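You operate a simulated robot arm through the tools that you are given. There is no shell and no other tool.

The job below is to be done with a simulated two-armed robot. You get a single attempt, and the scene is never put back.

TASK
Free the red and green winch latches and ease both their ropes slack.
Fine: the roof brace and the trestles under the stem hold it now.
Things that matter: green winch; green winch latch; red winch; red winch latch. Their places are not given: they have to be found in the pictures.

The check looks at the end state, three seconds after you hand in, the way a careful person would. Anything else that was tipped, shoved, dropped, spilled or broken makes it a failure.

THE ROBOT
Two 7-joint arms with two-finger grippers on one trunk that stands fixed in place. Base frame: the origin is at the foot of the trunk, x ahead of it, y to its left, z up. Lengths are in m, angles in degrees, forces in N, time in s.
The left shoulder is at [0.05, 0.191, 1.192], the right one opposite. With the tool pointing down near the work surface each hand reaches from about 0.1 to 0.72 m from the base axis, measured 20 degrees to its own side. Payload 2.69 kg a hand.
The TCP of each hand is the grasp point between the finger pads, 0.02 m short of the fingertips. In the tool frame z runs along the fingers and y along their closing line. Largest opening 0.1 m; the body of the gripper starts 0.063 m behind the TCP.
Orientation is told as [roll, pitch, yaw] about the base's x, y, z axes, in that order, counted from this pose: with the fingers straight down and closing along the base's y, the tool's x points along the base's -x, its y along +y and its z along -z.

THE INTERFACE
- The arms move only by the tool step_arm. It takes "left_motion", "right_motion" or both (then of equal length, played together; a hand with none holds still); each is a list of rows, each a list of 3 entries, a list of its own where there are three numbers: the shift along the tool's x, y, z in units of 200 mm (1.0 is 200 mm), then the turn, a rotation vector about the tool's x, y, z in units of 120 degrees (1.0 is 120 degrees), then the closure in counts, from 0 (fully open) to 255 (shut). In form: [[[x, y, z], [ax, ay, az], grip], ...]. A call has 1 to 20 rows; each row is the pose to reach, as a shift and turn from the pose commanded when the call began, along the tool's axes at that moment. A call with a number of a shift or a turn outside -1 to 1 is refused whole. A row lasts 0.2 s, in which the tool goes at most 0.05 m and 8.6 degrees; a call with a longer step from one row to the next is refused whole, and so is a gripper value outside its range. A pose out of reach is approached as far as the arm can. The call stops where the force on the tool passes 40 N (or 10 N more than at its start, if that is more) or the arm is blocked; 0.2 s more then pass. The fingers move at their own pace (about 0.153 m/s each) and stop on an object; they squeeze with about 31 N. The grip force told is the motor's: it shows also when the fingers shut on nothing. Time passes only in rows, and 0.2 s behind the last, so rows that repeat a pose let the fingers close. The reply holds the time, the measured pose of the TCP, the force on the tool along the base axes, the opening and the grip force, in the units named above and with some noise, with the torque about the TCP (base axes, N m) and any sound that the robot's microphone picked up.
- Cameras (640 x 400 px; columns grow to the right, rows downward): "scene" is now at [0.1235, -0.0359, 1.3748]; the picture's right is [-0.40, -0.92, 0.00], its down [-0.41, 0.18, -0.89] and it looks along [0.82, -0.36, -0.45] (base axes); focal length 285 px, centre (320, 200). "left" rides on the left gripper at [0.07, 0.019, -0.099] in its tool frame; the picture's right is [-0.26, 0.97, 0.00], its down [-0.75, -0.20, -0.63] and it looks along [-0.61, -0.16, 0.78] (tool axes); focal length 230 px, centre (320, 200). "right" rides on the right gripper at [0.07, -0.019, -0.099] in its tool frame; the picture's right is [0.26, 0.97, 0.00], its down [-0.75, 0.20, -0.63] and it looks along [-0.61, 0.16, 0.78] (tool axes); focal length 230 px, centre (320, 200).
- grab_frame(camera): a new picture of that camera. No time passes.
- raise_lower(by): slides the trunk up (or, below 0, down) by that many m; the arms and the scene camera ride with it, the base frame stays. It gives what a move gives, with no picture.
- turn_head(pan, tilt): turns the head with the scene camera to pan (to the left, within 80 degrees either way) and tilt (down, from -29 to 69), counted from straight ahead of the robot. It gives what a move gives.
- locate(camera, pixels): there is no depth. For up to 12 entries [column, row, z] of the newest picture of that camera ("zoom" is the newest enlarged one), the place [x, y] in the base frame at which the ray of that pixel passes the height z, good to about 0.002 m. No time passes.
- enlarge(camera, box): a new picture of the part [left, top, right, bottom] of that camera's present view, enlarged. No time passes.
- close_job(): hands the job in; it is judged then, once.

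Open the grippers and draw the arms clear of the work before you hand the job in, unless the task says otherwise.

The tools are called after ">>>" as a command line: name --argument value ..., lists and objects as JSON in quotes. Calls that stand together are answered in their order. step_arm: Moves the arms, as the interface text tells. Its arguments: {"type":"object","properties":{"left_motion":{"type":"array","items":{"type":"array"}},"right_motion":{"type":"array","items":{"type":"array"}}},"required":[]} The other tools are called the same way: raise_lower (by) slides the trunk up or down; turn_head (pan, tilt) turns the head that bears the scene camera; grab_frame (camera) takes a picture; locate (camera, pixels) gives the place at which the rays of pixels pass given heights; enlarge (camera, box) takes an enlarged picture of a part of a camera's view; close_job () hands the job in.

At the start:

```text
time_s: 0.0
left_tcp_pos: [0.4462, -0.0028, 1.1528]
left_ee_rot: [0.0, 0.0, 0.2]
left_force: [-0.4, -0.6, -0.4]
left_moment: [0.02, -0.01, -0.01]
left_finger_gap: 0.1002
left_grasp_force: 0.1
right_tcp_pos: [0.2154, -0.2217, 1.2383]
right_ee_rot: [0.2, -0.2, -0.2]
right_force: [-0.3, 0.3, 0.9]
right_moment: [0.0, 0.03, 0.0]
right_finger_gap: 0.1001
right_grasp_force: 0.1
trunk travel left (down, up): [-0.25, 0.073]
head pan, tilt: [-23.8, 26.7]
```

scene: 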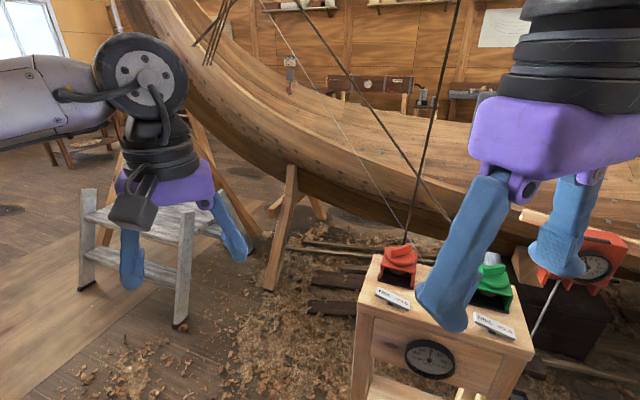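
right: 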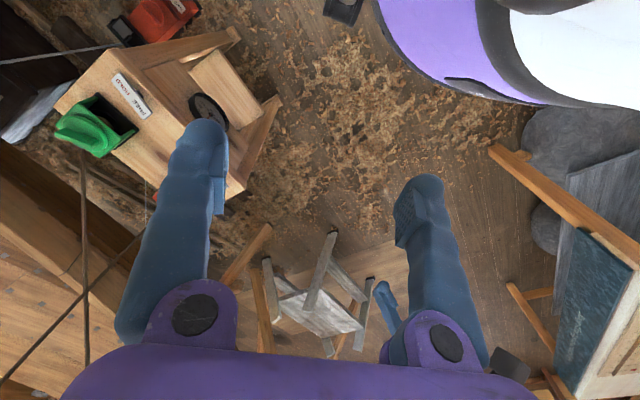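
left: 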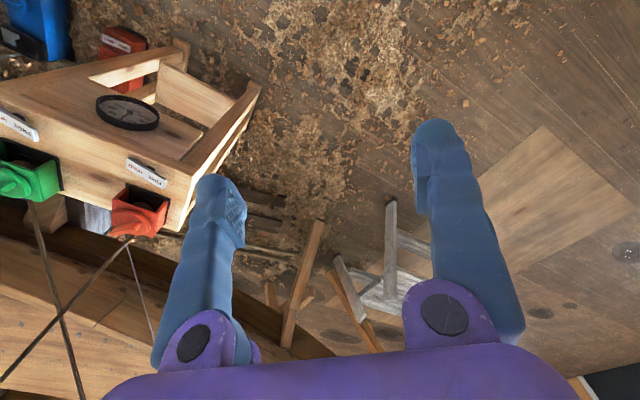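

The scene shows a wooden stand with a red winch near (398,265) and a green one near (493,285), and ropes running up from them; another red box with a gauge sits near (600,260). I take enlarged views to understand them.

>>> enlarge --camera "scene" --box '[340, 220, 560, 400]'

>>> enlarge --camera "left" --box '[0, 80, 280, 260]'

>>> enlarge --camera "right" --box '[0, 0, 280, 200]'

```text
2.22 times, centred on (450, 310) of scene
```

zoom: 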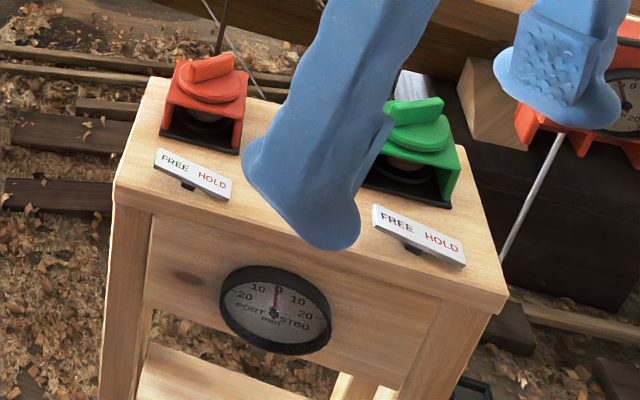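

```text
2.22 times, centred on (140, 170) of left
```

zoom: 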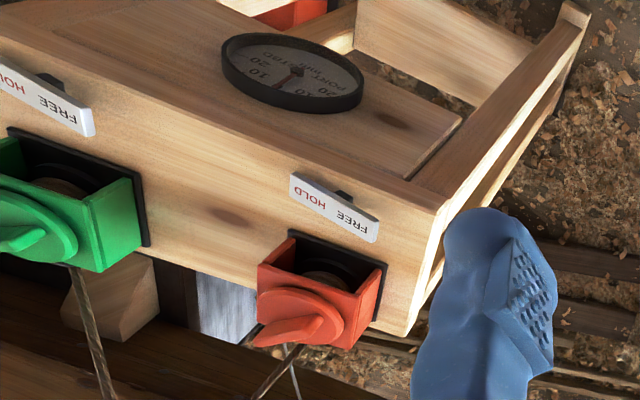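

```text
2.00 times, centred on (140, 100) of right
```

zoom: 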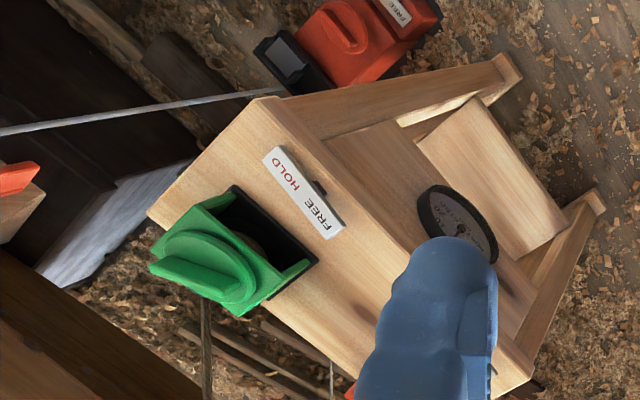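

Each winch has a winged knob on top with a FREE/HOLD plate in front, and the stand carries a PORT/STBD gauge reading about 0. There are other red devices too (one at the right with a gauge, one on the floor), so I look around with the head before choosing.

>>> turn_head --pan -45 --tilt 35

>>> grab_frame --camera "scene"

>>> turn_head --pan -20 --tilt -10

>>> grab_frame --camera "scene"

>>> turn_head --pan 30 --tilt 20

>>> grab_frame --camera "scene"

```text
time_s: 0.8
left_tcp_pos: [0.4462, -0.0022, 1.1546]
left_ee_rot: [0.0, 0.0, 0.1]
left_force: [0.4, -0.8, -0.1]
left_moment: [-0.01, -0.01, -0.03]
left_finger_gap: 0.0999
left_grasp_force: 0.1
right_tcp_pos: [0.2143, -0.2211, 1.2377]
right_ee_rot: [0.0, -0.2, -0.1]
right_force: [0.3, -0.1, -0.5]
right_moment: [0.0, -0.02, -0.03]
right_finger_gap: 0.1001
right_grasp_force: 0.1
trunk travel left (down, up): [-0.25, 0.073]
head pan, tilt: [-45.0, 35.0]
```

```text
taken
```

scene: 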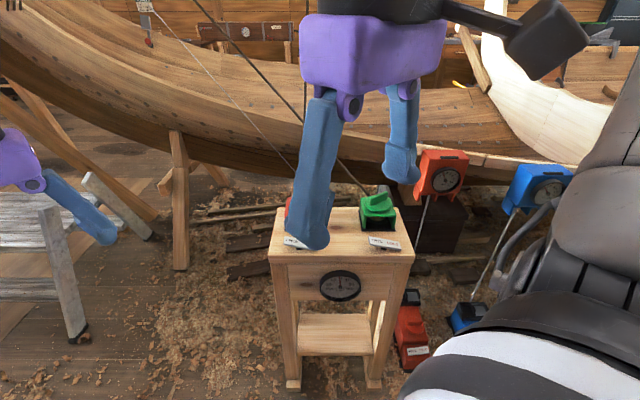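

```text
time_s: 2.0
left_tcp_pos: [0.4459, -0.0017, 1.1539]
left_ee_rot: [0.0, 0.0, 0.1]
left_force: [-0.2, 0.0, 0.0]
left_moment: [0.03, 0.02, 0.0]
left_finger_gap: 0.1
left_grasp_force: 0.1
right_tcp_pos: [0.2154, -0.222, 1.2377]
right_ee_rot: [0.1, -0.1, -0.1]
right_force: [-0.6, -0.2, 0.4]
right_moment: [-0.02, -0.01, 0.03]
right_finger_gap: 0.0997
right_grasp_force: 0.0
trunk travel left (down, up): [-0.25, 0.073]
head pan, tilt: [-20.0, -10.0]
```

```text
taken
```

scene: 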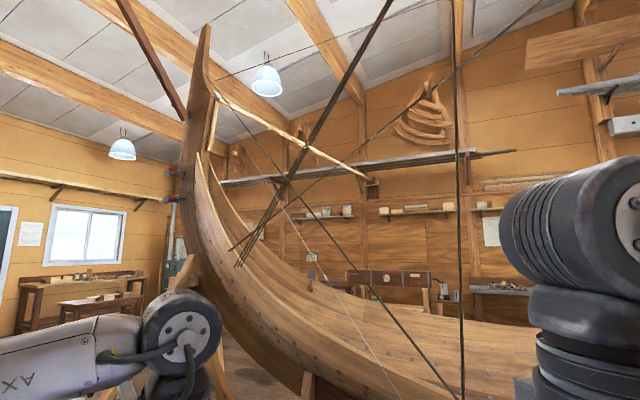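

```text
time_s: 3.1
left_tcp_pos: [0.4453, -0.0011, 1.1532]
left_ee_rot: [0.0, 0.0, 0.2]
left_force: [0.3, -0.3, -0.8]
left_moment: [0.02, -0.01, 0.02]
left_finger_gap: 0.1001
left_grasp_force: 0.0
right_tcp_pos: [0.2144, -0.2213, 1.2377]
right_ee_rot: [0.1, 0.0, -0.1]
right_force: [0.1, -0.6, -0.6]
right_moment: [0.03, 0.0, 0.0]
right_finger_gap: 0.1
right_grasp_force: 0.0
trunk travel left (down, up): [-0.25, 0.073]
head pan, tilt: [30.0, 20.0]
```

```text
taken
```

scene: 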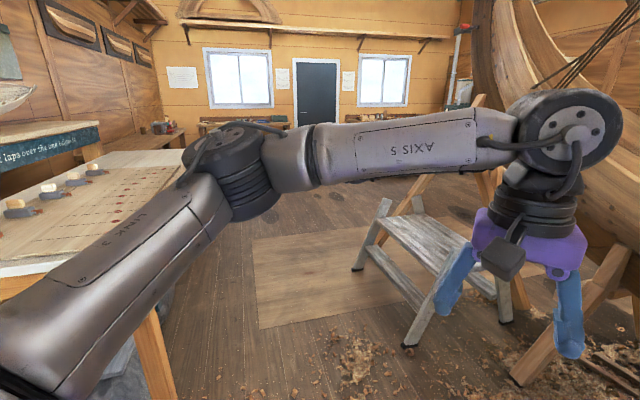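

I look further right and at the stem/brace area with enlarged views to understand what each rope does.

>>> turn_head --pan -65 --tilt 40

>>> grab_frame --camera "scene"

>>> turn_head --pan -5 --tilt -10

>>> grab_frame --camera "scene"

>>> turn_head --pan -20 --tilt -29

>>> grab_frame --camera "scene"

>>> turn_head --pan -5 --tilt 30

>>> grab_frame --camera "scene"

```text
time_s: 4.9
left_tcp_pos: [0.4457, -0.002, 1.1531]
left_ee_rot: [0.0, -0.1, 0.1]
left_force: [0.3, 0.1, -0.1]
left_moment: [-0.02, 0.01, 0.01]
left_finger_gap: 0.1002
left_grasp_force: 0.2
right_tcp_pos: [0.2148, -0.2222, 1.2381]
right_ee_rot: [0.1, -0.1, -0.1]
right_force: [-0.2, -0.1, -0.7]
right_moment: [0.01, 0.01, 0.04]
right_finger_gap: 0.1
right_grasp_force: 0.1
trunk travel left (down, up): [-0.25, 0.073]
head pan, tilt: [-65.0, 40.0]
```

```text
taken
```

scene: 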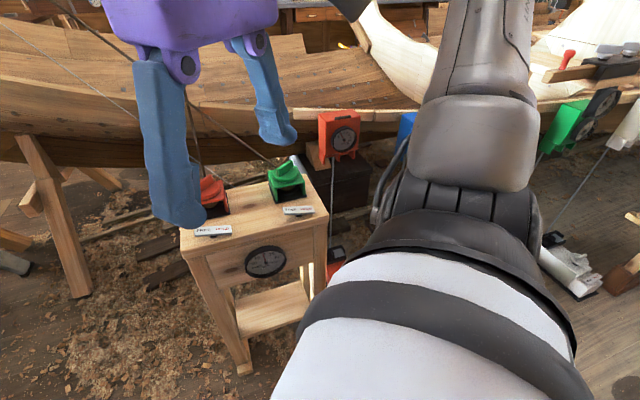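

```text
time_s: 6.2
left_tcp_pos: [0.4454, -0.0017, 1.1528]
left_ee_rot: [-0.1, 0.0, 0.1]
left_force: [0.2, 0.2, 0.7]
left_moment: [-0.01, -0.03, 0.02]
left_finger_gap: 0.0999
left_grasp_force: 0.2
right_tcp_pos: [0.2142, -0.2221, 1.2382]
right_ee_rot: [0.1, -0.1, -0.1]
right_force: [-0.1, -0.8, -0.5]
right_moment: [-0.01, -0.02, 0.0]
right_finger_gap: 0.1
right_grasp_force: 0.0
trunk travel left (down, up): [-0.25, 0.073]
head pan, tilt: [-5.0, -10.0]
```

```text
taken
```

scene: 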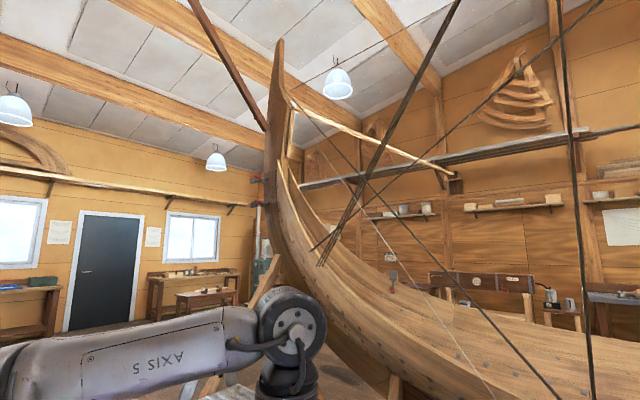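

```text
time_s: 7.0
left_tcp_pos: [0.4453, -0.0036, 1.1528]
left_ee_rot: [0.0, 0.0, 0.1]
left_force: [0.3, -0.4, 0.8]
left_moment: [0.01, 0.01, -0.02]
left_finger_gap: 0.1
left_grasp_force: 0.1
right_tcp_pos: [0.2156, -0.2211, 1.238]
right_ee_rot: [0.0, -0.1, -0.1]
right_force: [0.3, -1.1, 0.3]
right_moment: [-0.01, 0.02, 0.01]
right_finger_gap: 0.0999
right_grasp_force: 0.1
trunk travel left (down, up): [-0.25, 0.073]
head pan, tilt: [-20.0, -28.6]
```

```text
taken
```

scene: 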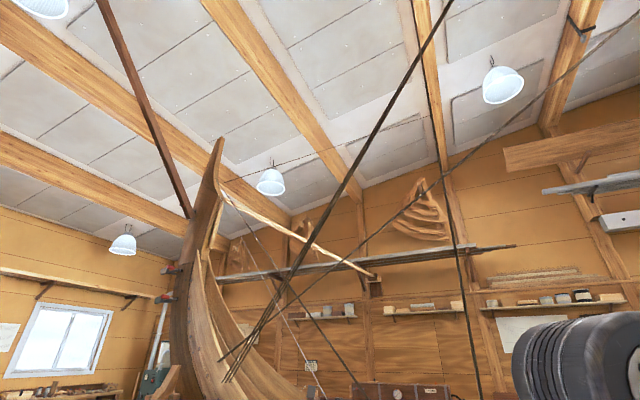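

```text
time_s: 8.3
left_tcp_pos: [0.4453, -0.0018, 1.154]
left_ee_rot: [0.1, -0.1, 0.1]
left_force: [-0.7, -0.2, 0.6]
left_moment: [-0.01, 0.01, 0.02]
left_finger_gap: 0.0999
left_grasp_force: 0.0
right_tcp_pos: [0.2138, -0.2214, 1.2386]
right_ee_rot: [0.1, -0.1, -0.1]
right_force: [-0.2, -0.3, -0.4]
right_moment: [0.0, 0.0, 0.0]
right_finger_gap: 0.1001
right_grasp_force: 0.1
trunk travel left (down, up): [-0.25, 0.073]
head pan, tilt: [-5.0, 30.0]
```

```text
taken
```

scene: 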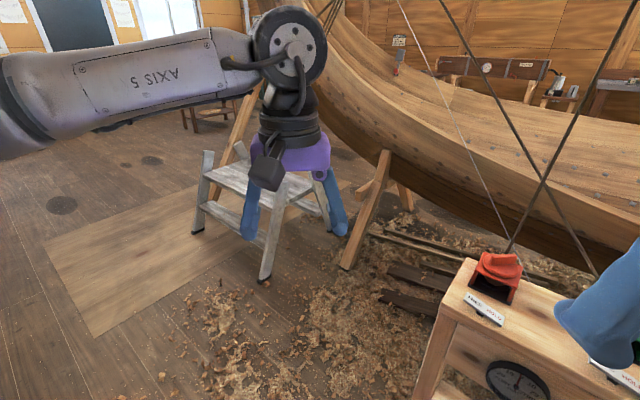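

The stem has a roof brace and two crossing guy ropes run from the red and green winches. Now I look steeper at the two winches for detail.

>>> turn_head --pan -42 --tilt 42

>>> grab_frame --camera "scene"

>>> enlarge --camera "scene" --box '[240, 140, 400, 240]'

>>> enlarge --camera "left" --box '[80, 140, 220, 260]'

>>> enlarge --camera "right" --box '[40, 50, 180, 170]'

```text
time_s: 9.3
left_tcp_pos: [0.4462, -0.0021, 1.1529]
left_ee_rot: [0.1, 0.0, 0.1]
left_force: [1.1, -0.3, 0.3]
left_moment: [0.0, 0.0, -0.01]
left_finger_gap: 0.0999
left_grasp_force: 0.0
right_tcp_pos: [0.2136, -0.2221, 1.2394]
right_ee_rot: [0.0, -0.1, -0.1]
right_force: [-0.5, -0.3, 0.6]
right_moment: [0.03, 0.01, 0.02]
right_finger_gap: 0.0999
right_grasp_force: 0.0
trunk travel left (down, up): [-0.25, 0.073]
head pan, tilt: [-42.0, 42.0]
```

```text
taken
```

scene: 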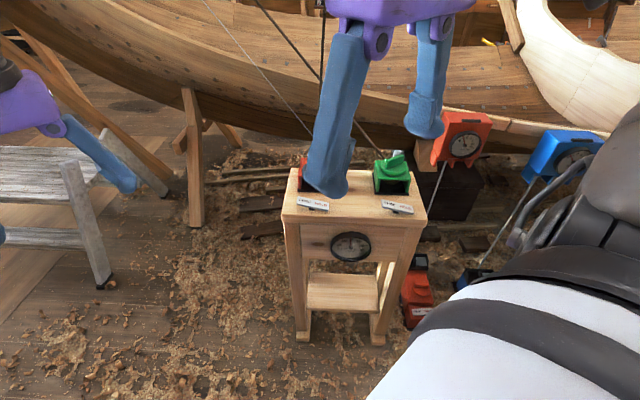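

```text
4.00 times, centred on (320, 190) of scene
```

zoom: 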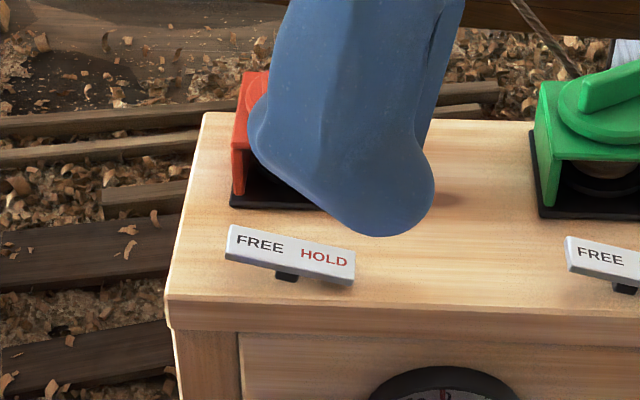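

```text
3.33 times, centred on (150, 200) of left
```

zoom: 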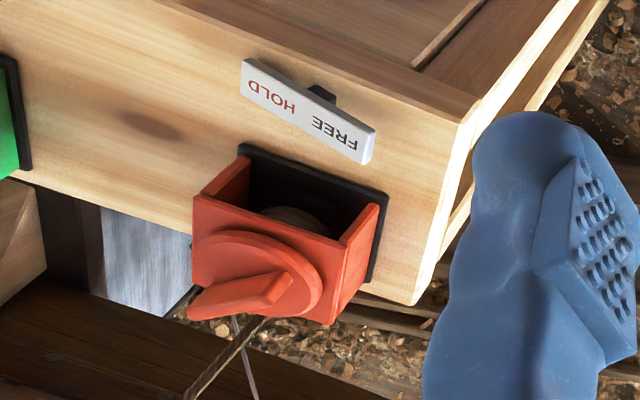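

```text
3.33 times, centred on (110, 110) of right
```

zoom: 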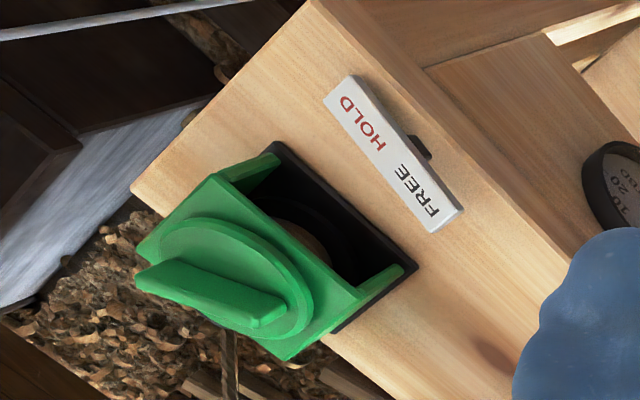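

On the floor there are further red and blue winch-like devices with ropes to gauges on the hull. I zoom on those to be sure which winches belong to the stem.

>>> enlarge --camera "scene" --box '[370, 80, 610, 330]'

>>> enlarge --camera "scene" --box '[380, 230, 480, 330]'

>>> turn_head --pan -78 --tilt 25

>>> grab_frame --camera "scene"

>>> enlarge --camera "scene" --box '[300, 20, 620, 220]'

```text
1.60 times, centred on (490, 205) of scene
```

zoom: 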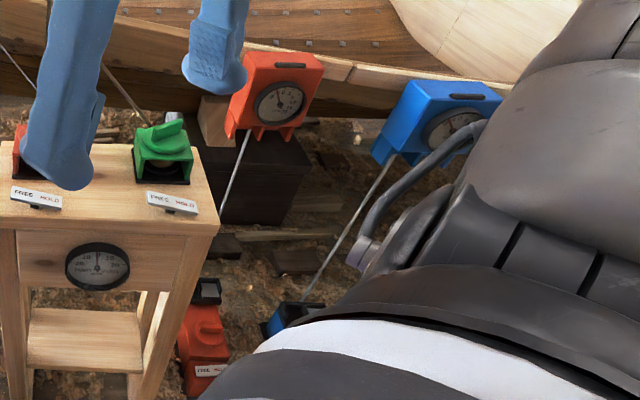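

```text
4.00 times, centred on (430, 280) of scene
```

zoom: 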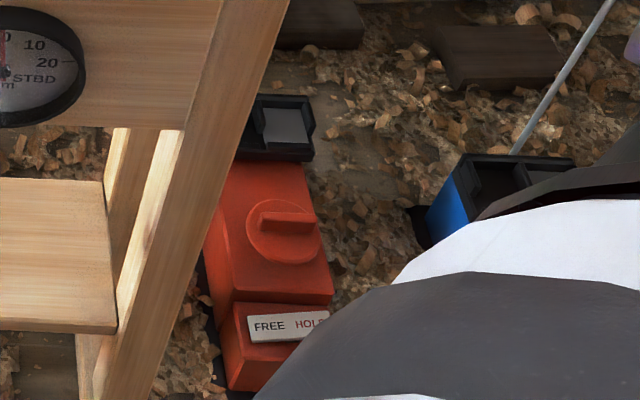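

```text
time_s: 10.3
left_tcp_pos: [0.4455, -0.0003, 1.154]
left_ee_rot: [0.0, -0.1, 0.1]
left_force: [0.4, -0.8, 0.4]
left_moment: [0.04, -0.03, -0.04]
left_finger_gap: 0.1001
left_grasp_force: 0.1
right_tcp_pos: [0.2147, -0.2211, 1.2369]
right_ee_rot: [0.0, -0.1, -0.1]
right_force: [-0.9, 0.2, 0.3]
right_moment: [0.0, 0.0, -0.01]
right_finger_gap: 0.0998
right_grasp_force: 0.0
trunk travel left (down, up): [-0.25, 0.073]
head pan, tilt: [-78.0, 25.0]
```

```text
taken
```

scene: 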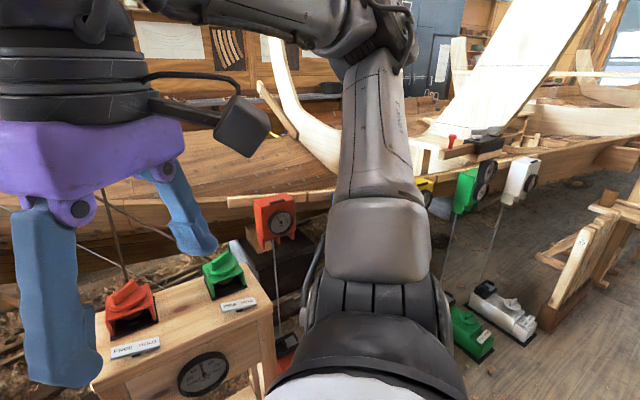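

```text
2.00 times, centred on (460, 120) of scene
```

zoom: 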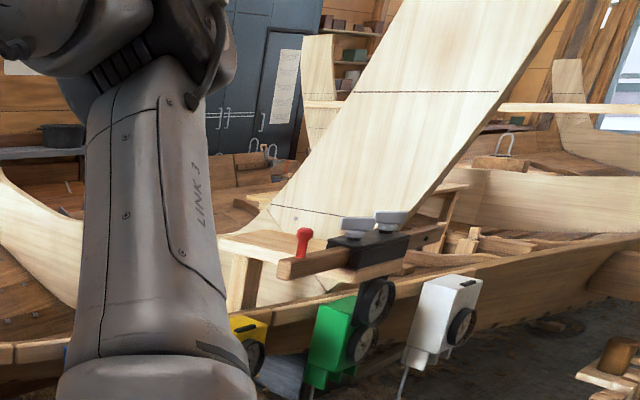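

The floor devices pair with gauge boxes on the hull (red, blue, yellow, green, white), separate from the stand. I check where the stand winches' ropes go and whether the brace bears on the stem.

>>> turn_head --pan -15 --tilt -20

>>> grab_frame --camera "scene"

>>> enlarge --camera "scene" --box '[120, 60, 360, 260]'

>>> enlarge --camera "scene" --box '[200, 180, 440, 400]'

>>> turn_head --pan -40 --tilt -25

>>> grab_frame --camera "scene"

```text
time_s: 11.6
left_tcp_pos: [0.4454, -0.0013, 1.1539]
left_ee_rot: [0.1, -0.1, 0.2]
left_force: [-1.2, -0.1, -0.5]
left_moment: [0.03, 0.01, -0.01]
left_finger_gap: 0.1001
left_grasp_force: 0.0
right_tcp_pos: [0.214, -0.2215, 1.2387]
right_ee_rot: [0.2, -0.1, -0.1]
right_force: [0.7, 0.8, -0.6]
right_moment: [-0.03, -0.01, 0.01]
right_finger_gap: 0.1
right_grasp_force: 0.0
trunk travel left (down, up): [-0.25, 0.073]
head pan, tilt: [-15.0, -20.0]
```

```text
taken
```

scene: 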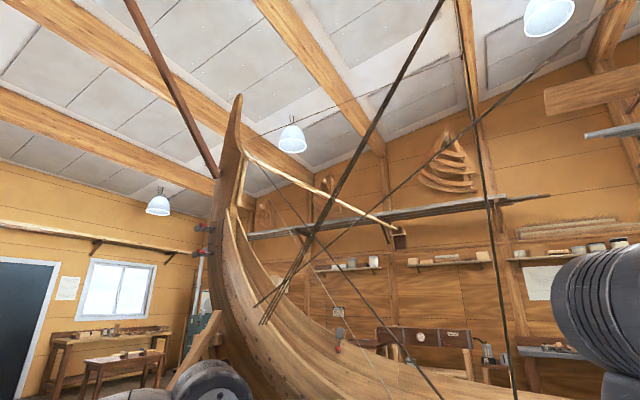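

```text
2.00 times, centred on (240, 160) of scene
```

zoom: 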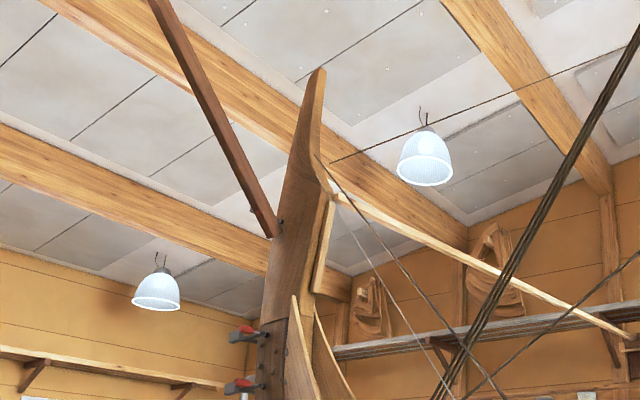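

```text
1.82 times, centred on (320, 290) of scene
```

zoom: 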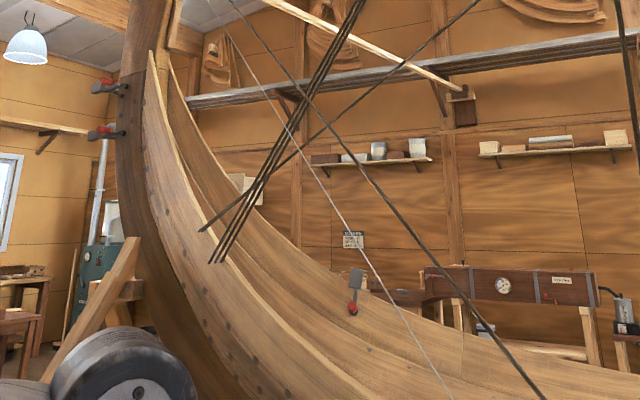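

```text
time_s: 12.5
left_tcp_pos: [0.4452, -0.0026, 1.1532]
left_ee_rot: [0.0, 0.0, 0.1]
left_force: [-0.4, -1.1, -0.3]
left_moment: [0.02, 0.02, -0.01]
left_finger_gap: 0.0998
left_grasp_force: 0.1
right_tcp_pos: [0.2148, -0.2224, 1.237]
right_ee_rot: [0.1, 0.0, -0.1]
right_force: [-0.6, 0.8, 0.6]
right_moment: [-0.01, 0.0, -0.01]
right_finger_gap: 0.1002
right_grasp_force: 0.1
trunk travel left (down, up): [-0.25, 0.073]
head pan, tilt: [-40.0, -25.0]
```

```text
taken
```

scene: 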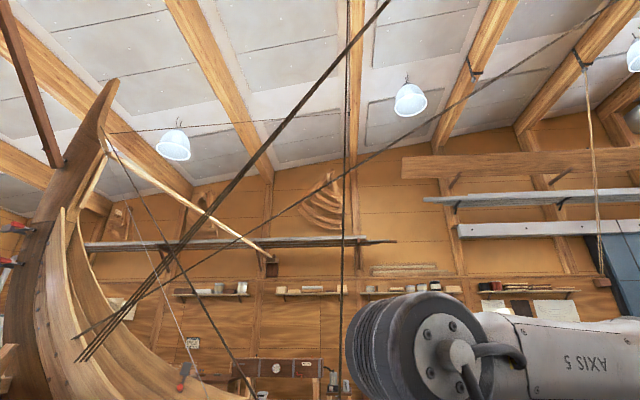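

The brace bears on the stem, the green rope runs to the stem head and the red rope goes up over the roof. Now I localise the winches: I set the head on the stand and use rays from several cameras.

>>> turn_head --pan -60 --tilt 40

>>> grab_frame --camera "scene"

>>> enlarge --camera "scene" --box '[160, 130, 340, 290]'

>>> grab_frame --camera "left"

>>> grab_frame --camera "right"

```text
time_s: 13.9
left_tcp_pos: [0.4448, -0.0015, 1.1531]
left_ee_rot: [0.1, 0.1, 0.1]
left_force: [-0.2, -0.7, -0.2]
left_moment: [0.03, -0.03, -0.01]
left_finger_gap: 0.1001
left_grasp_force: 0.1
right_tcp_pos: [0.2146, -0.2208, 1.239]
right_ee_rot: [0.1, -0.1, 0.0]
right_force: [0.5, -0.1, 1.3]
right_moment: [-0.04, -0.02, -0.01]
right_finger_gap: 0.1
right_grasp_force: 0.0
trunk travel left (down, up): [-0.25, 0.073]
head pan, tilt: [-60.0, 40.0]
```

```text
taken
```

scene: 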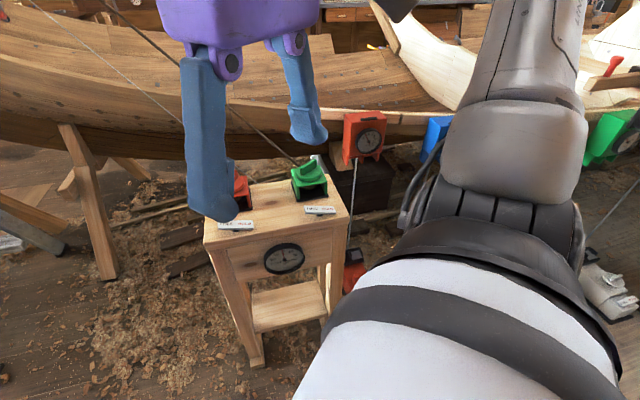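

```text
2.50 times, centred on (250, 210) of scene
```

zoom: 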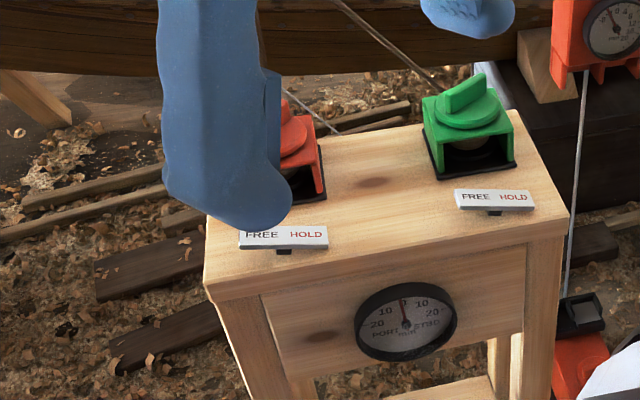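

```text
taken
```

left: 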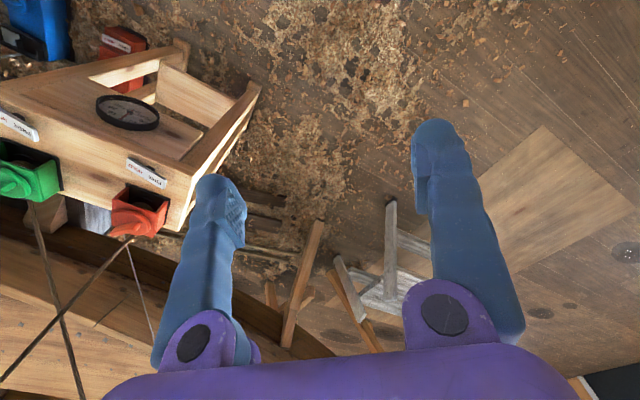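

```text
taken
```

right: 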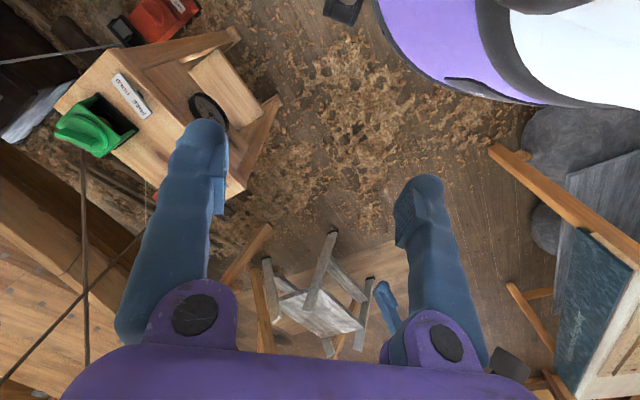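

I compute rays to the sign plates' centres and knobs from the scene zoom, left and right cameras at several heights to triangulate.

>>> locate --camera "zoom" --pixels '[[494, 200, 0.8], [494, 200, 0.7], [494, 200, 0.6], [283, 237, 0.8], [283, 237, 0.7], [283, 237, 0.6], [470, 100, 0.9], [470, 100, 0.8], [470, 100, 0.7]]'

>>> locate --camera "right" --pixels '[[131, 95, 0.8], [131, 95, 0.7], [131, 95, 0.6], [85, 128, 0.9], [85, 128, 0.8], [85, 128, 0.7]]'

>>> locate --camera "left" --pixels '[[147, 173, 0.8], [147, 173, 0.7], [147, 173, 0.6], [135, 222, 0.9], [135, 222, 0.8], [135, 222, 0.7], [18, 125, 0.8], [18, 125, 0.7], [18, 125, 0.6]]'

```text
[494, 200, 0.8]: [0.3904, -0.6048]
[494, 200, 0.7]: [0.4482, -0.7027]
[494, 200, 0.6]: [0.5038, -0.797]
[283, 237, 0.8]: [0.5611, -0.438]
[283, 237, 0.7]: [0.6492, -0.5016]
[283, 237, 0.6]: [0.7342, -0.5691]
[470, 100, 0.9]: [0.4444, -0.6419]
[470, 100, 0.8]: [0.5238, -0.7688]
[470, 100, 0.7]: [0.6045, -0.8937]
```

```text
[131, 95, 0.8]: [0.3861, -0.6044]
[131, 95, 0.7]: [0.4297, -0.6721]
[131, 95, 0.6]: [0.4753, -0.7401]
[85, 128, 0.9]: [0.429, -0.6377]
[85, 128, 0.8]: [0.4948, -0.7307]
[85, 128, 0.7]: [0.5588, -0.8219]
```

```text
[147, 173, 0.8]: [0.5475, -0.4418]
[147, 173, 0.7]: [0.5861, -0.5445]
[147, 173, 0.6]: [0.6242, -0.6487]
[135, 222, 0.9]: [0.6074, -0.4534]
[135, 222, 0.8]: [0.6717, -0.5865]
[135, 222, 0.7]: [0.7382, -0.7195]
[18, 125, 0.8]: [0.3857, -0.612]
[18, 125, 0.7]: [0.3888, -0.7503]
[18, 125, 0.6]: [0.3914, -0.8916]
```

The plates sit at about z≈0.80, with green at (0.39,-0.605) and red at (0.55,-0.44), so the right arm should reach both knobs. The left hand blocks the scene view of red, so I draw it 0.2 m to the left.

>>> step_arm --left_motion '[[[0, 0.2, 0], [0, 0, 0], 0], [[0, 0.4, 0], [0, 0, 0], 0], [[0, 0.6, 0], [0, 0, 0], 0], [[0, 0.8, 0], [0, 0, 0], 0], [[0, 1.0, 0], [0, 0, 0], 0]]'

>>> turn_head --pan -48 --tilt 40

>>> grab_frame --camera "scene"

>>> enlarge --camera "scene" --box '[240, 130, 400, 260]'

>>> grab_frame --camera "left"

```text
time_s: 15.1
left_tcp_pos: [0.4473, 0.1981, 1.1534]
left_ee_rot: [-0.1, 0.0, 0.1]
left_force: [-0.5, 1.0, -0.5]
left_moment: [-0.03, 0.03, 0.0]
left_finger_gap: 0.1001
left_grasp_force: 0.1
right_tcp_pos: [0.2155, -0.221, 1.2389]
right_ee_rot: [0.0, 0.0, -0.1]
right_force: [0.4, 0.2, -0.4]
right_moment: [-0.01, -0.04, 0.01]
right_finger_gap: 0.1001
right_grasp_force: 0.1
trunk travel left (down, up): [-0.25, 0.073]
head pan, tilt: [-60.0, 40.0]
```

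```text
time_s: 15.8
left_tcp_pos: [0.4483, 0.1962, 1.1533]
left_ee_rot: [-0.1, 0.0, 0.1]
left_force: [-0.7, 0.6, 0.0]
left_moment: [0.02, -0.01, -0.02]
left_finger_gap: 0.0999
left_grasp_force: 0.0
right_tcp_pos: [0.2147, -0.2207, 1.238]
right_ee_rot: [0.1, -0.1, -0.1]
right_force: [0.1, 0.4, 0.6]
right_moment: [-0.01, -0.01, 0.0]
right_finger_gap: 0.1
right_grasp_force: 0.0
trunk travel left (down, up): [-0.25, 0.073]
head pan, tilt: [-48.0, 40.0]
```

```text
taken
```

scene: 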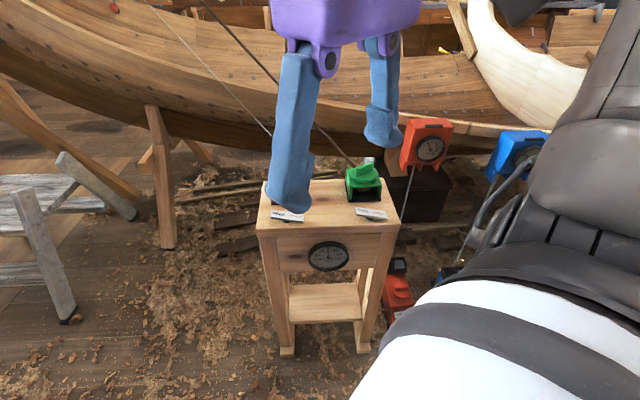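

```text
3.08 times, centred on (320, 195) of scene
```

zoom: 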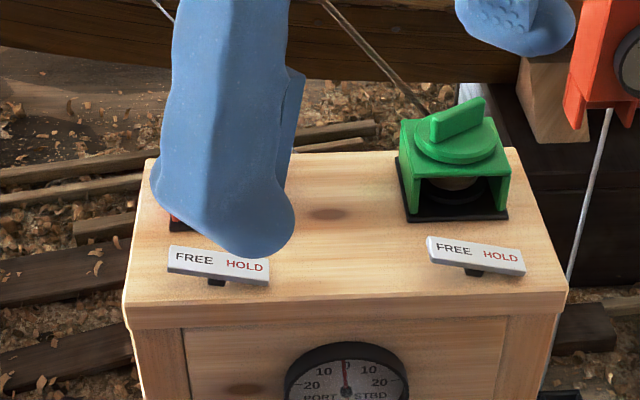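

```text
taken
```

left: 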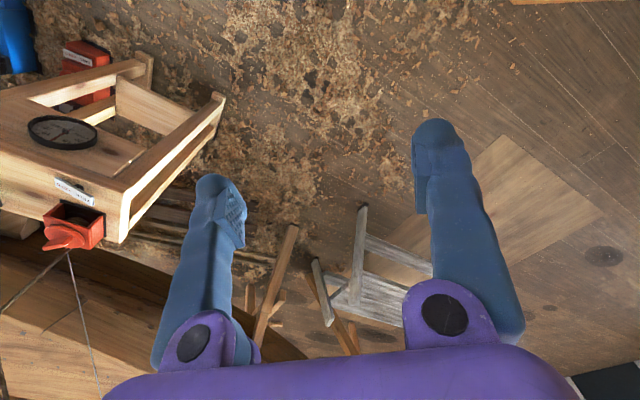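

The right hand itself is what covers the red winch. I move it toward the stand at height ≈1.18 with a −45° yaw so its camera looks squarely at the stand's front.

>>> step_arm --right_motion '[[[-0.1, -0.125, 0.0375], [0, 0, 0.046875], 0], [[-0.2, -0.25, 0.075], [0, 0, 0.09375], 0], [[-0.3, -0.375, 0.1125], [0, 0, 0.140625], 0], [[-0.4, -0.5, 0.15], [0, 0, 0.1875], 0], [[-0.5, -0.625, 0.1875], [0, 0, 0.234375], 0], [[-0.6, -0.75, 0.225], [0, 0, 0.28125], 0], [[-0.7, -0.875, 0.2625], [0, 0, 0.328125], 0], [[-0.8, -1.0, 0.3], [0, 0, 0.375], 0], [[-0.8, -1.0, 0.3], [0, 0, 0.375], 0]]'

>>> grab_frame --camera "right"

>>> grab_frame --camera "scene"

```text
time_s: 17.8
left_tcp_pos: [0.4458, 0.1968, 1.1536]
left_ee_rot: [0.0, 0.0, 0.1]
left_force: [0.0, 0.1, -0.2]
left_moment: [-0.02, 0.02, -0.02]
left_finger_gap: 0.0998
left_grasp_force: 0.1
right_tcp_pos: [0.3738, -0.4208, 1.1763]
right_ee_rot: [0.1, 0.0, -45.2]
right_force: [0.3, 0.9, 0.8]
right_moment: [-0.02, -0.02, -0.02]
right_finger_gap: 0.1002
right_grasp_force: 0.0
trunk travel left (down, up): [-0.25, 0.073]
head pan, tilt: [-48.0, 40.0]
```

```text
taken
```

right: 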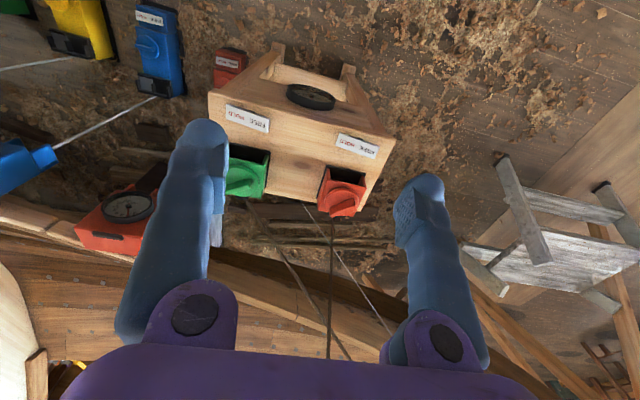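

```text
taken
```

scene: 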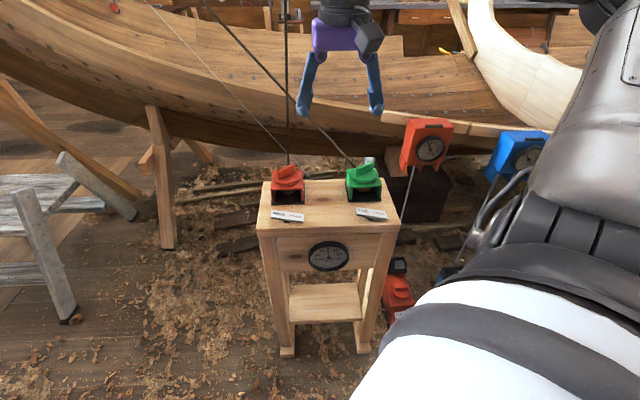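

Both winches are now in clear view in the scene (red (287,180), green (363,180)) and right camera. I zoom into both.

>>> enlarge --camera "right" --box '[210, 90, 410, 230]'

>>> enlarge --camera "scene" --box '[250, 145, 410, 245]'

>>> enlarge --camera "scene" --box '[255, 150, 325, 225]'

>>> enlarge --camera "scene" --box '[335, 150, 405, 225]'

```text
2.86 times, centred on (310, 160) of right
```

zoom: 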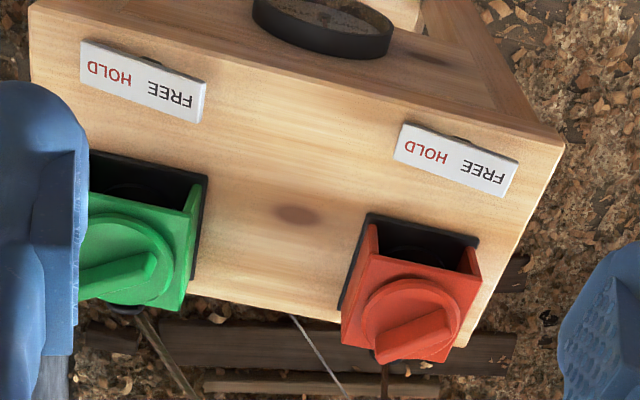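

```text
4.00 times, centred on (330, 195) of scene
```

zoom: 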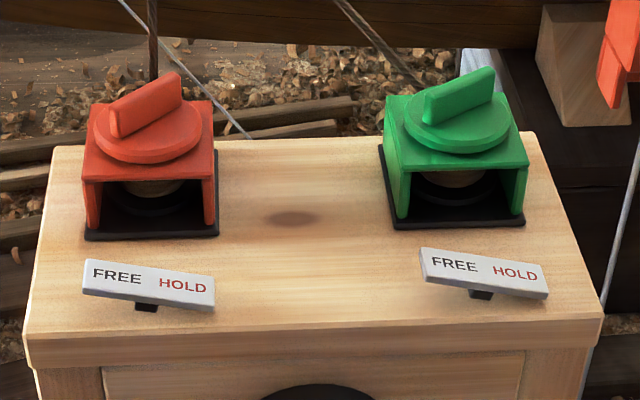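

```text
5.33 times, centred on (290, 188) of scene
```

zoom: 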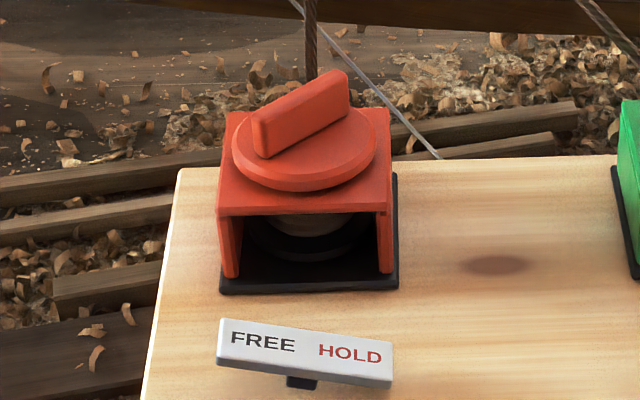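

```text
5.33 times, centred on (370, 188) of scene
```

zoom: 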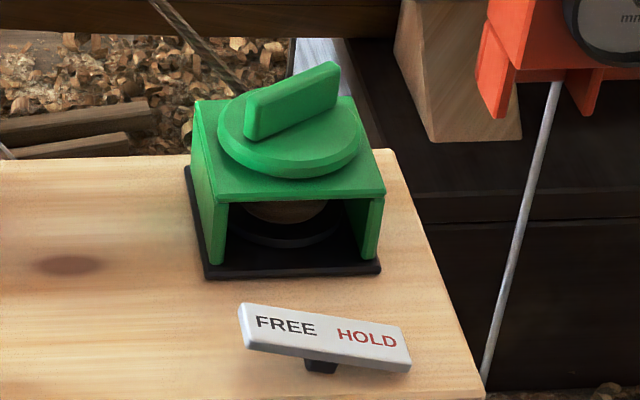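

The FREE/HOLD plates look like small rockers on dark posts, tilted HOLD-end down; the winged knobs are the winch heads. I measure points by rays from the scene zoom and right camera, green first.

>>> locate --camera "zoom" --pixels '[[240, 305, 0.8], [240, 305, 0.85], [411, 342, 0.8], [411, 342, 0.85], [290, 140, 0.85], [290, 140, 0.95], [247, 130, 0.9], [338, 65, 0.9], [208, 275, 0.75], [208, 275, 0.8], [380, 272, 0.75], [380, 272, 0.8]]'

>>> enlarge --camera "right" --box '[310, 120, 390, 220]'

>>> locate --camera "right" --pixels '[[226, 121, 0.8], [269, 133, 0.8], [226, 121, 0.85], [269, 133, 0.85], [338, 148, 0.8], [377, 158, 0.8], [338, 148, 0.85], [377, 158, 0.85]]'

```text
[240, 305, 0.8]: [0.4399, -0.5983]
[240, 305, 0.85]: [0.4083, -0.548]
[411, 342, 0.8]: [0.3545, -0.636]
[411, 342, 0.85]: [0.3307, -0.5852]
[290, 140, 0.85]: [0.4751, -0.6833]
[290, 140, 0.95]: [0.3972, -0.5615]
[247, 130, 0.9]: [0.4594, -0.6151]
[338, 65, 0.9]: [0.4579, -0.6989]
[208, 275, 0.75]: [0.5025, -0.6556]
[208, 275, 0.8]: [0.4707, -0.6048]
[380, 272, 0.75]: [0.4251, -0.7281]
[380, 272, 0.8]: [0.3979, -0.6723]
```

```text
4.00 times, centred on (350, 170) of right
```

zoom: 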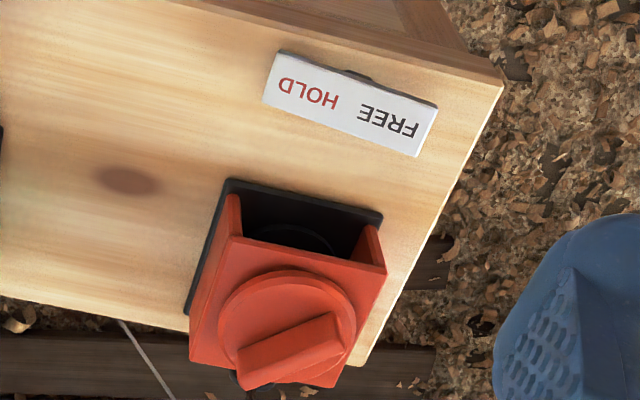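

```text
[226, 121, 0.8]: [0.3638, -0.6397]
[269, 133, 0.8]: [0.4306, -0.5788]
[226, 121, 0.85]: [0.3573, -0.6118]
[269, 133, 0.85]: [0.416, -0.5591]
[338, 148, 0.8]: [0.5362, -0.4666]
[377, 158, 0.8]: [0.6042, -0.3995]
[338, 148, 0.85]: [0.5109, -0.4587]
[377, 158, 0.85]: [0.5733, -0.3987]
```

Rays put the green plate's FREE end near z≈0.83 and HOLD end near 0.79, confirming a rocker tilted to HOLD. I do the same for red with matching zooms.

>>> locate --camera "zoom" --pixels '[[418, 157, 0.8], [418, 157, 0.85], [263, 100, 0.78], [263, 100, 0.83], [437, 105, 0.83], [285, 52, 0.79], [383, 215, 0.77], [229, 180, 0.77], [387, 265, 0.87], [232, 232, 0.87], [288, 325, 0.9], [288, 325, 0.88]]'

>>> enlarge --camera "scene" --box '[255, 150, 325, 225]'

>>> locate --camera "zoom" --pixels '[[219, 319, 0.8], [219, 319, 0.85], [393, 343, 0.78], [393, 343, 0.83], [220, 213, 0.87], [391, 213, 0.87], [220, 213, 0.82], [391, 213, 0.82], [304, 150, 0.9], [304, 150, 0.88], [222, 292, 0.77], [398, 288, 0.77]]'

```text
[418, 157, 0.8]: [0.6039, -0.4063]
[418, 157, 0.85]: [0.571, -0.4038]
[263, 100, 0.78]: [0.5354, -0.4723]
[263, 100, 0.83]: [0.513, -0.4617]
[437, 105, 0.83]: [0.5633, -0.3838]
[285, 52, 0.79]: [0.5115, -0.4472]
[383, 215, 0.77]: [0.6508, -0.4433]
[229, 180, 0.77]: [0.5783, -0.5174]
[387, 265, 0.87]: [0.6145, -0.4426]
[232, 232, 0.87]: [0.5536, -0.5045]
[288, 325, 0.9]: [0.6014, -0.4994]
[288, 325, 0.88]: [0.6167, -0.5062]
```

```text
5.33 times, centred on (290, 188) of scene
```

zoom: 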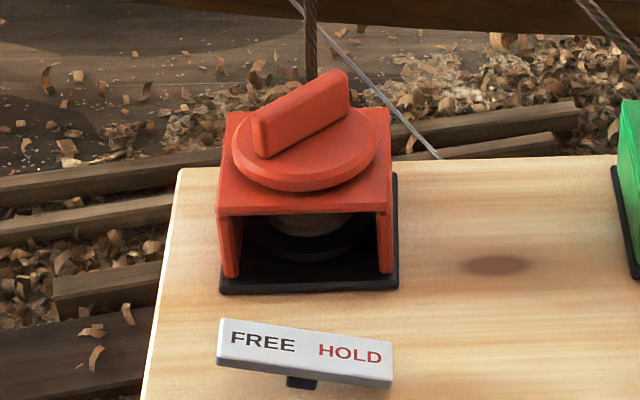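

```text
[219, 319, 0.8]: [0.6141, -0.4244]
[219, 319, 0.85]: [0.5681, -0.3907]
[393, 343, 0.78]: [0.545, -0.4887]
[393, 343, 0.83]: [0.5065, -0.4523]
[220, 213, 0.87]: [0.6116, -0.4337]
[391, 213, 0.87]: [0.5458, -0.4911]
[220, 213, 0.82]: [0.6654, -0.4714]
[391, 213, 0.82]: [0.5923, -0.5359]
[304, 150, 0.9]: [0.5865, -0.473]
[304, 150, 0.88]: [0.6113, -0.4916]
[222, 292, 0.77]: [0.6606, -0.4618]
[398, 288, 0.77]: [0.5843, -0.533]
```

The geometry is consistent: stand top z≈0.795, bridge top ≈0.852, red knob axis ≈(0.629,-0.508), green ≈(0.465,-0.667), and the plate FREE ends at z≈0.83. I move the right hand closer over the front of the red winch for a close look, staying at a safe height.

>>> step_arm --right_motion '[[[0, 0.15, 0.15], [0, 0, 0], 80], [[0, 0.3, 0.3], [0, 0, 0], 160], [[0, 0.45, 0.45], [0, 0, 0], 255], [[0, 0.55, 0.55], [0, 0, 0], 255], [[0, 0.55, 0.55], [0, 0, 0], 255]]'

>>> grab_frame --camera "right"

>>> turn_head --pan 60 --tilt 40

>>> grab_frame --camera "scene"

>>> turn_head --pan -48 --tilt 40

>>> grab_frame --camera "scene"

```text
time_s: 19.0
left_tcp_pos: [0.4464, 0.1973, 1.1525]
left_ee_rot: [0.0, 0.0, 0.1]
left_force: [-0.2, -0.4, -0.1]
left_moment: [0.01, 0.01, 0.02]
left_finger_gap: 0.0998
left_grasp_force: 0.1
right_tcp_pos: [0.4536, -0.343, 1.0682]
right_ee_rot: [0.1, 0.0, -45.1]
right_force: [-0.1, -0.1, -0.5]
right_moment: [0.03, 0.0, 0.0]
right_finger_gap: 0.0
right_grasp_force: 30.0
trunk travel left (down, up): [-0.25, 0.073]
head pan, tilt: [-48.0, 40.0]
```

```text
taken
```

right: 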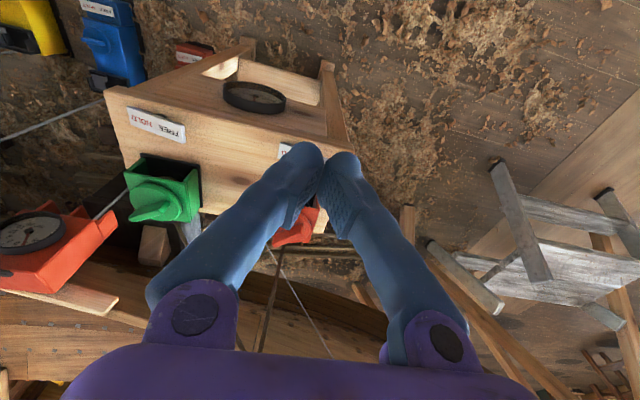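

```text
time_s: 20.9
left_tcp_pos: [0.4476, 0.1965, 1.1525]
left_ee_rot: [0.0, 0.0, 0.1]
left_force: [0.5, -0.2, -0.3]
left_moment: [-0.02, 0.01, 0.03]
left_finger_gap: 0.0999
left_grasp_force: 0.1
right_tcp_pos: [0.4541, -0.3421, 1.0676]
right_ee_rot: [0.1, -0.1, -45.1]
right_force: [-0.1, 1.2, 0.3]
right_moment: [-0.02, -0.01, -0.03]
right_finger_gap: 0.0
right_grasp_force: 29.7
trunk travel left (down, up): [-0.25, 0.073]
head pan, tilt: [60.0, 40.0]
```

```text
taken
```

scene: 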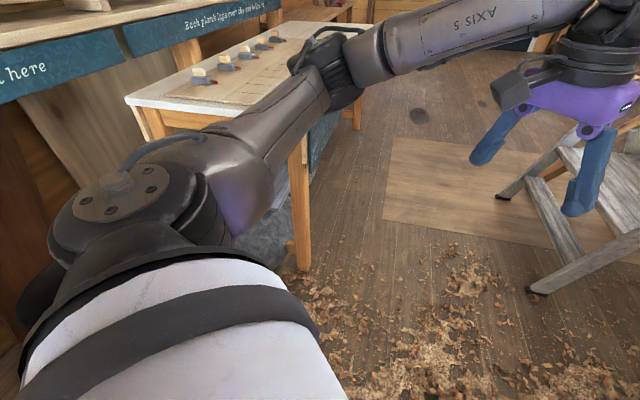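

```text
time_s: 22.8
left_tcp_pos: [0.4472, 0.1961, 1.154]
left_ee_rot: [0.0, 0.0, 0.1]
left_force: [-0.4, 0.1, 0.6]
left_moment: [-0.02, -0.02, 0.0]
left_finger_gap: 0.1001
left_grasp_force: 0.2
right_tcp_pos: [0.4529, -0.3424, 1.0677]
right_ee_rot: [0.1, 0.0, -45.1]
right_force: [1.6, 0.3, -0.3]
right_moment: [-0.04, -0.01, 0.04]
right_finger_gap: 0.0001
right_grasp_force: 29.6
trunk travel left (down, up): [-0.25, 0.073]
head pan, tilt: [-48.0, 40.0]
```

```text
taken
```

scene: 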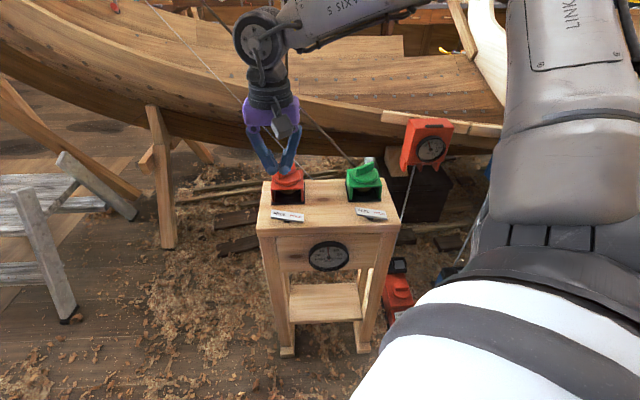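

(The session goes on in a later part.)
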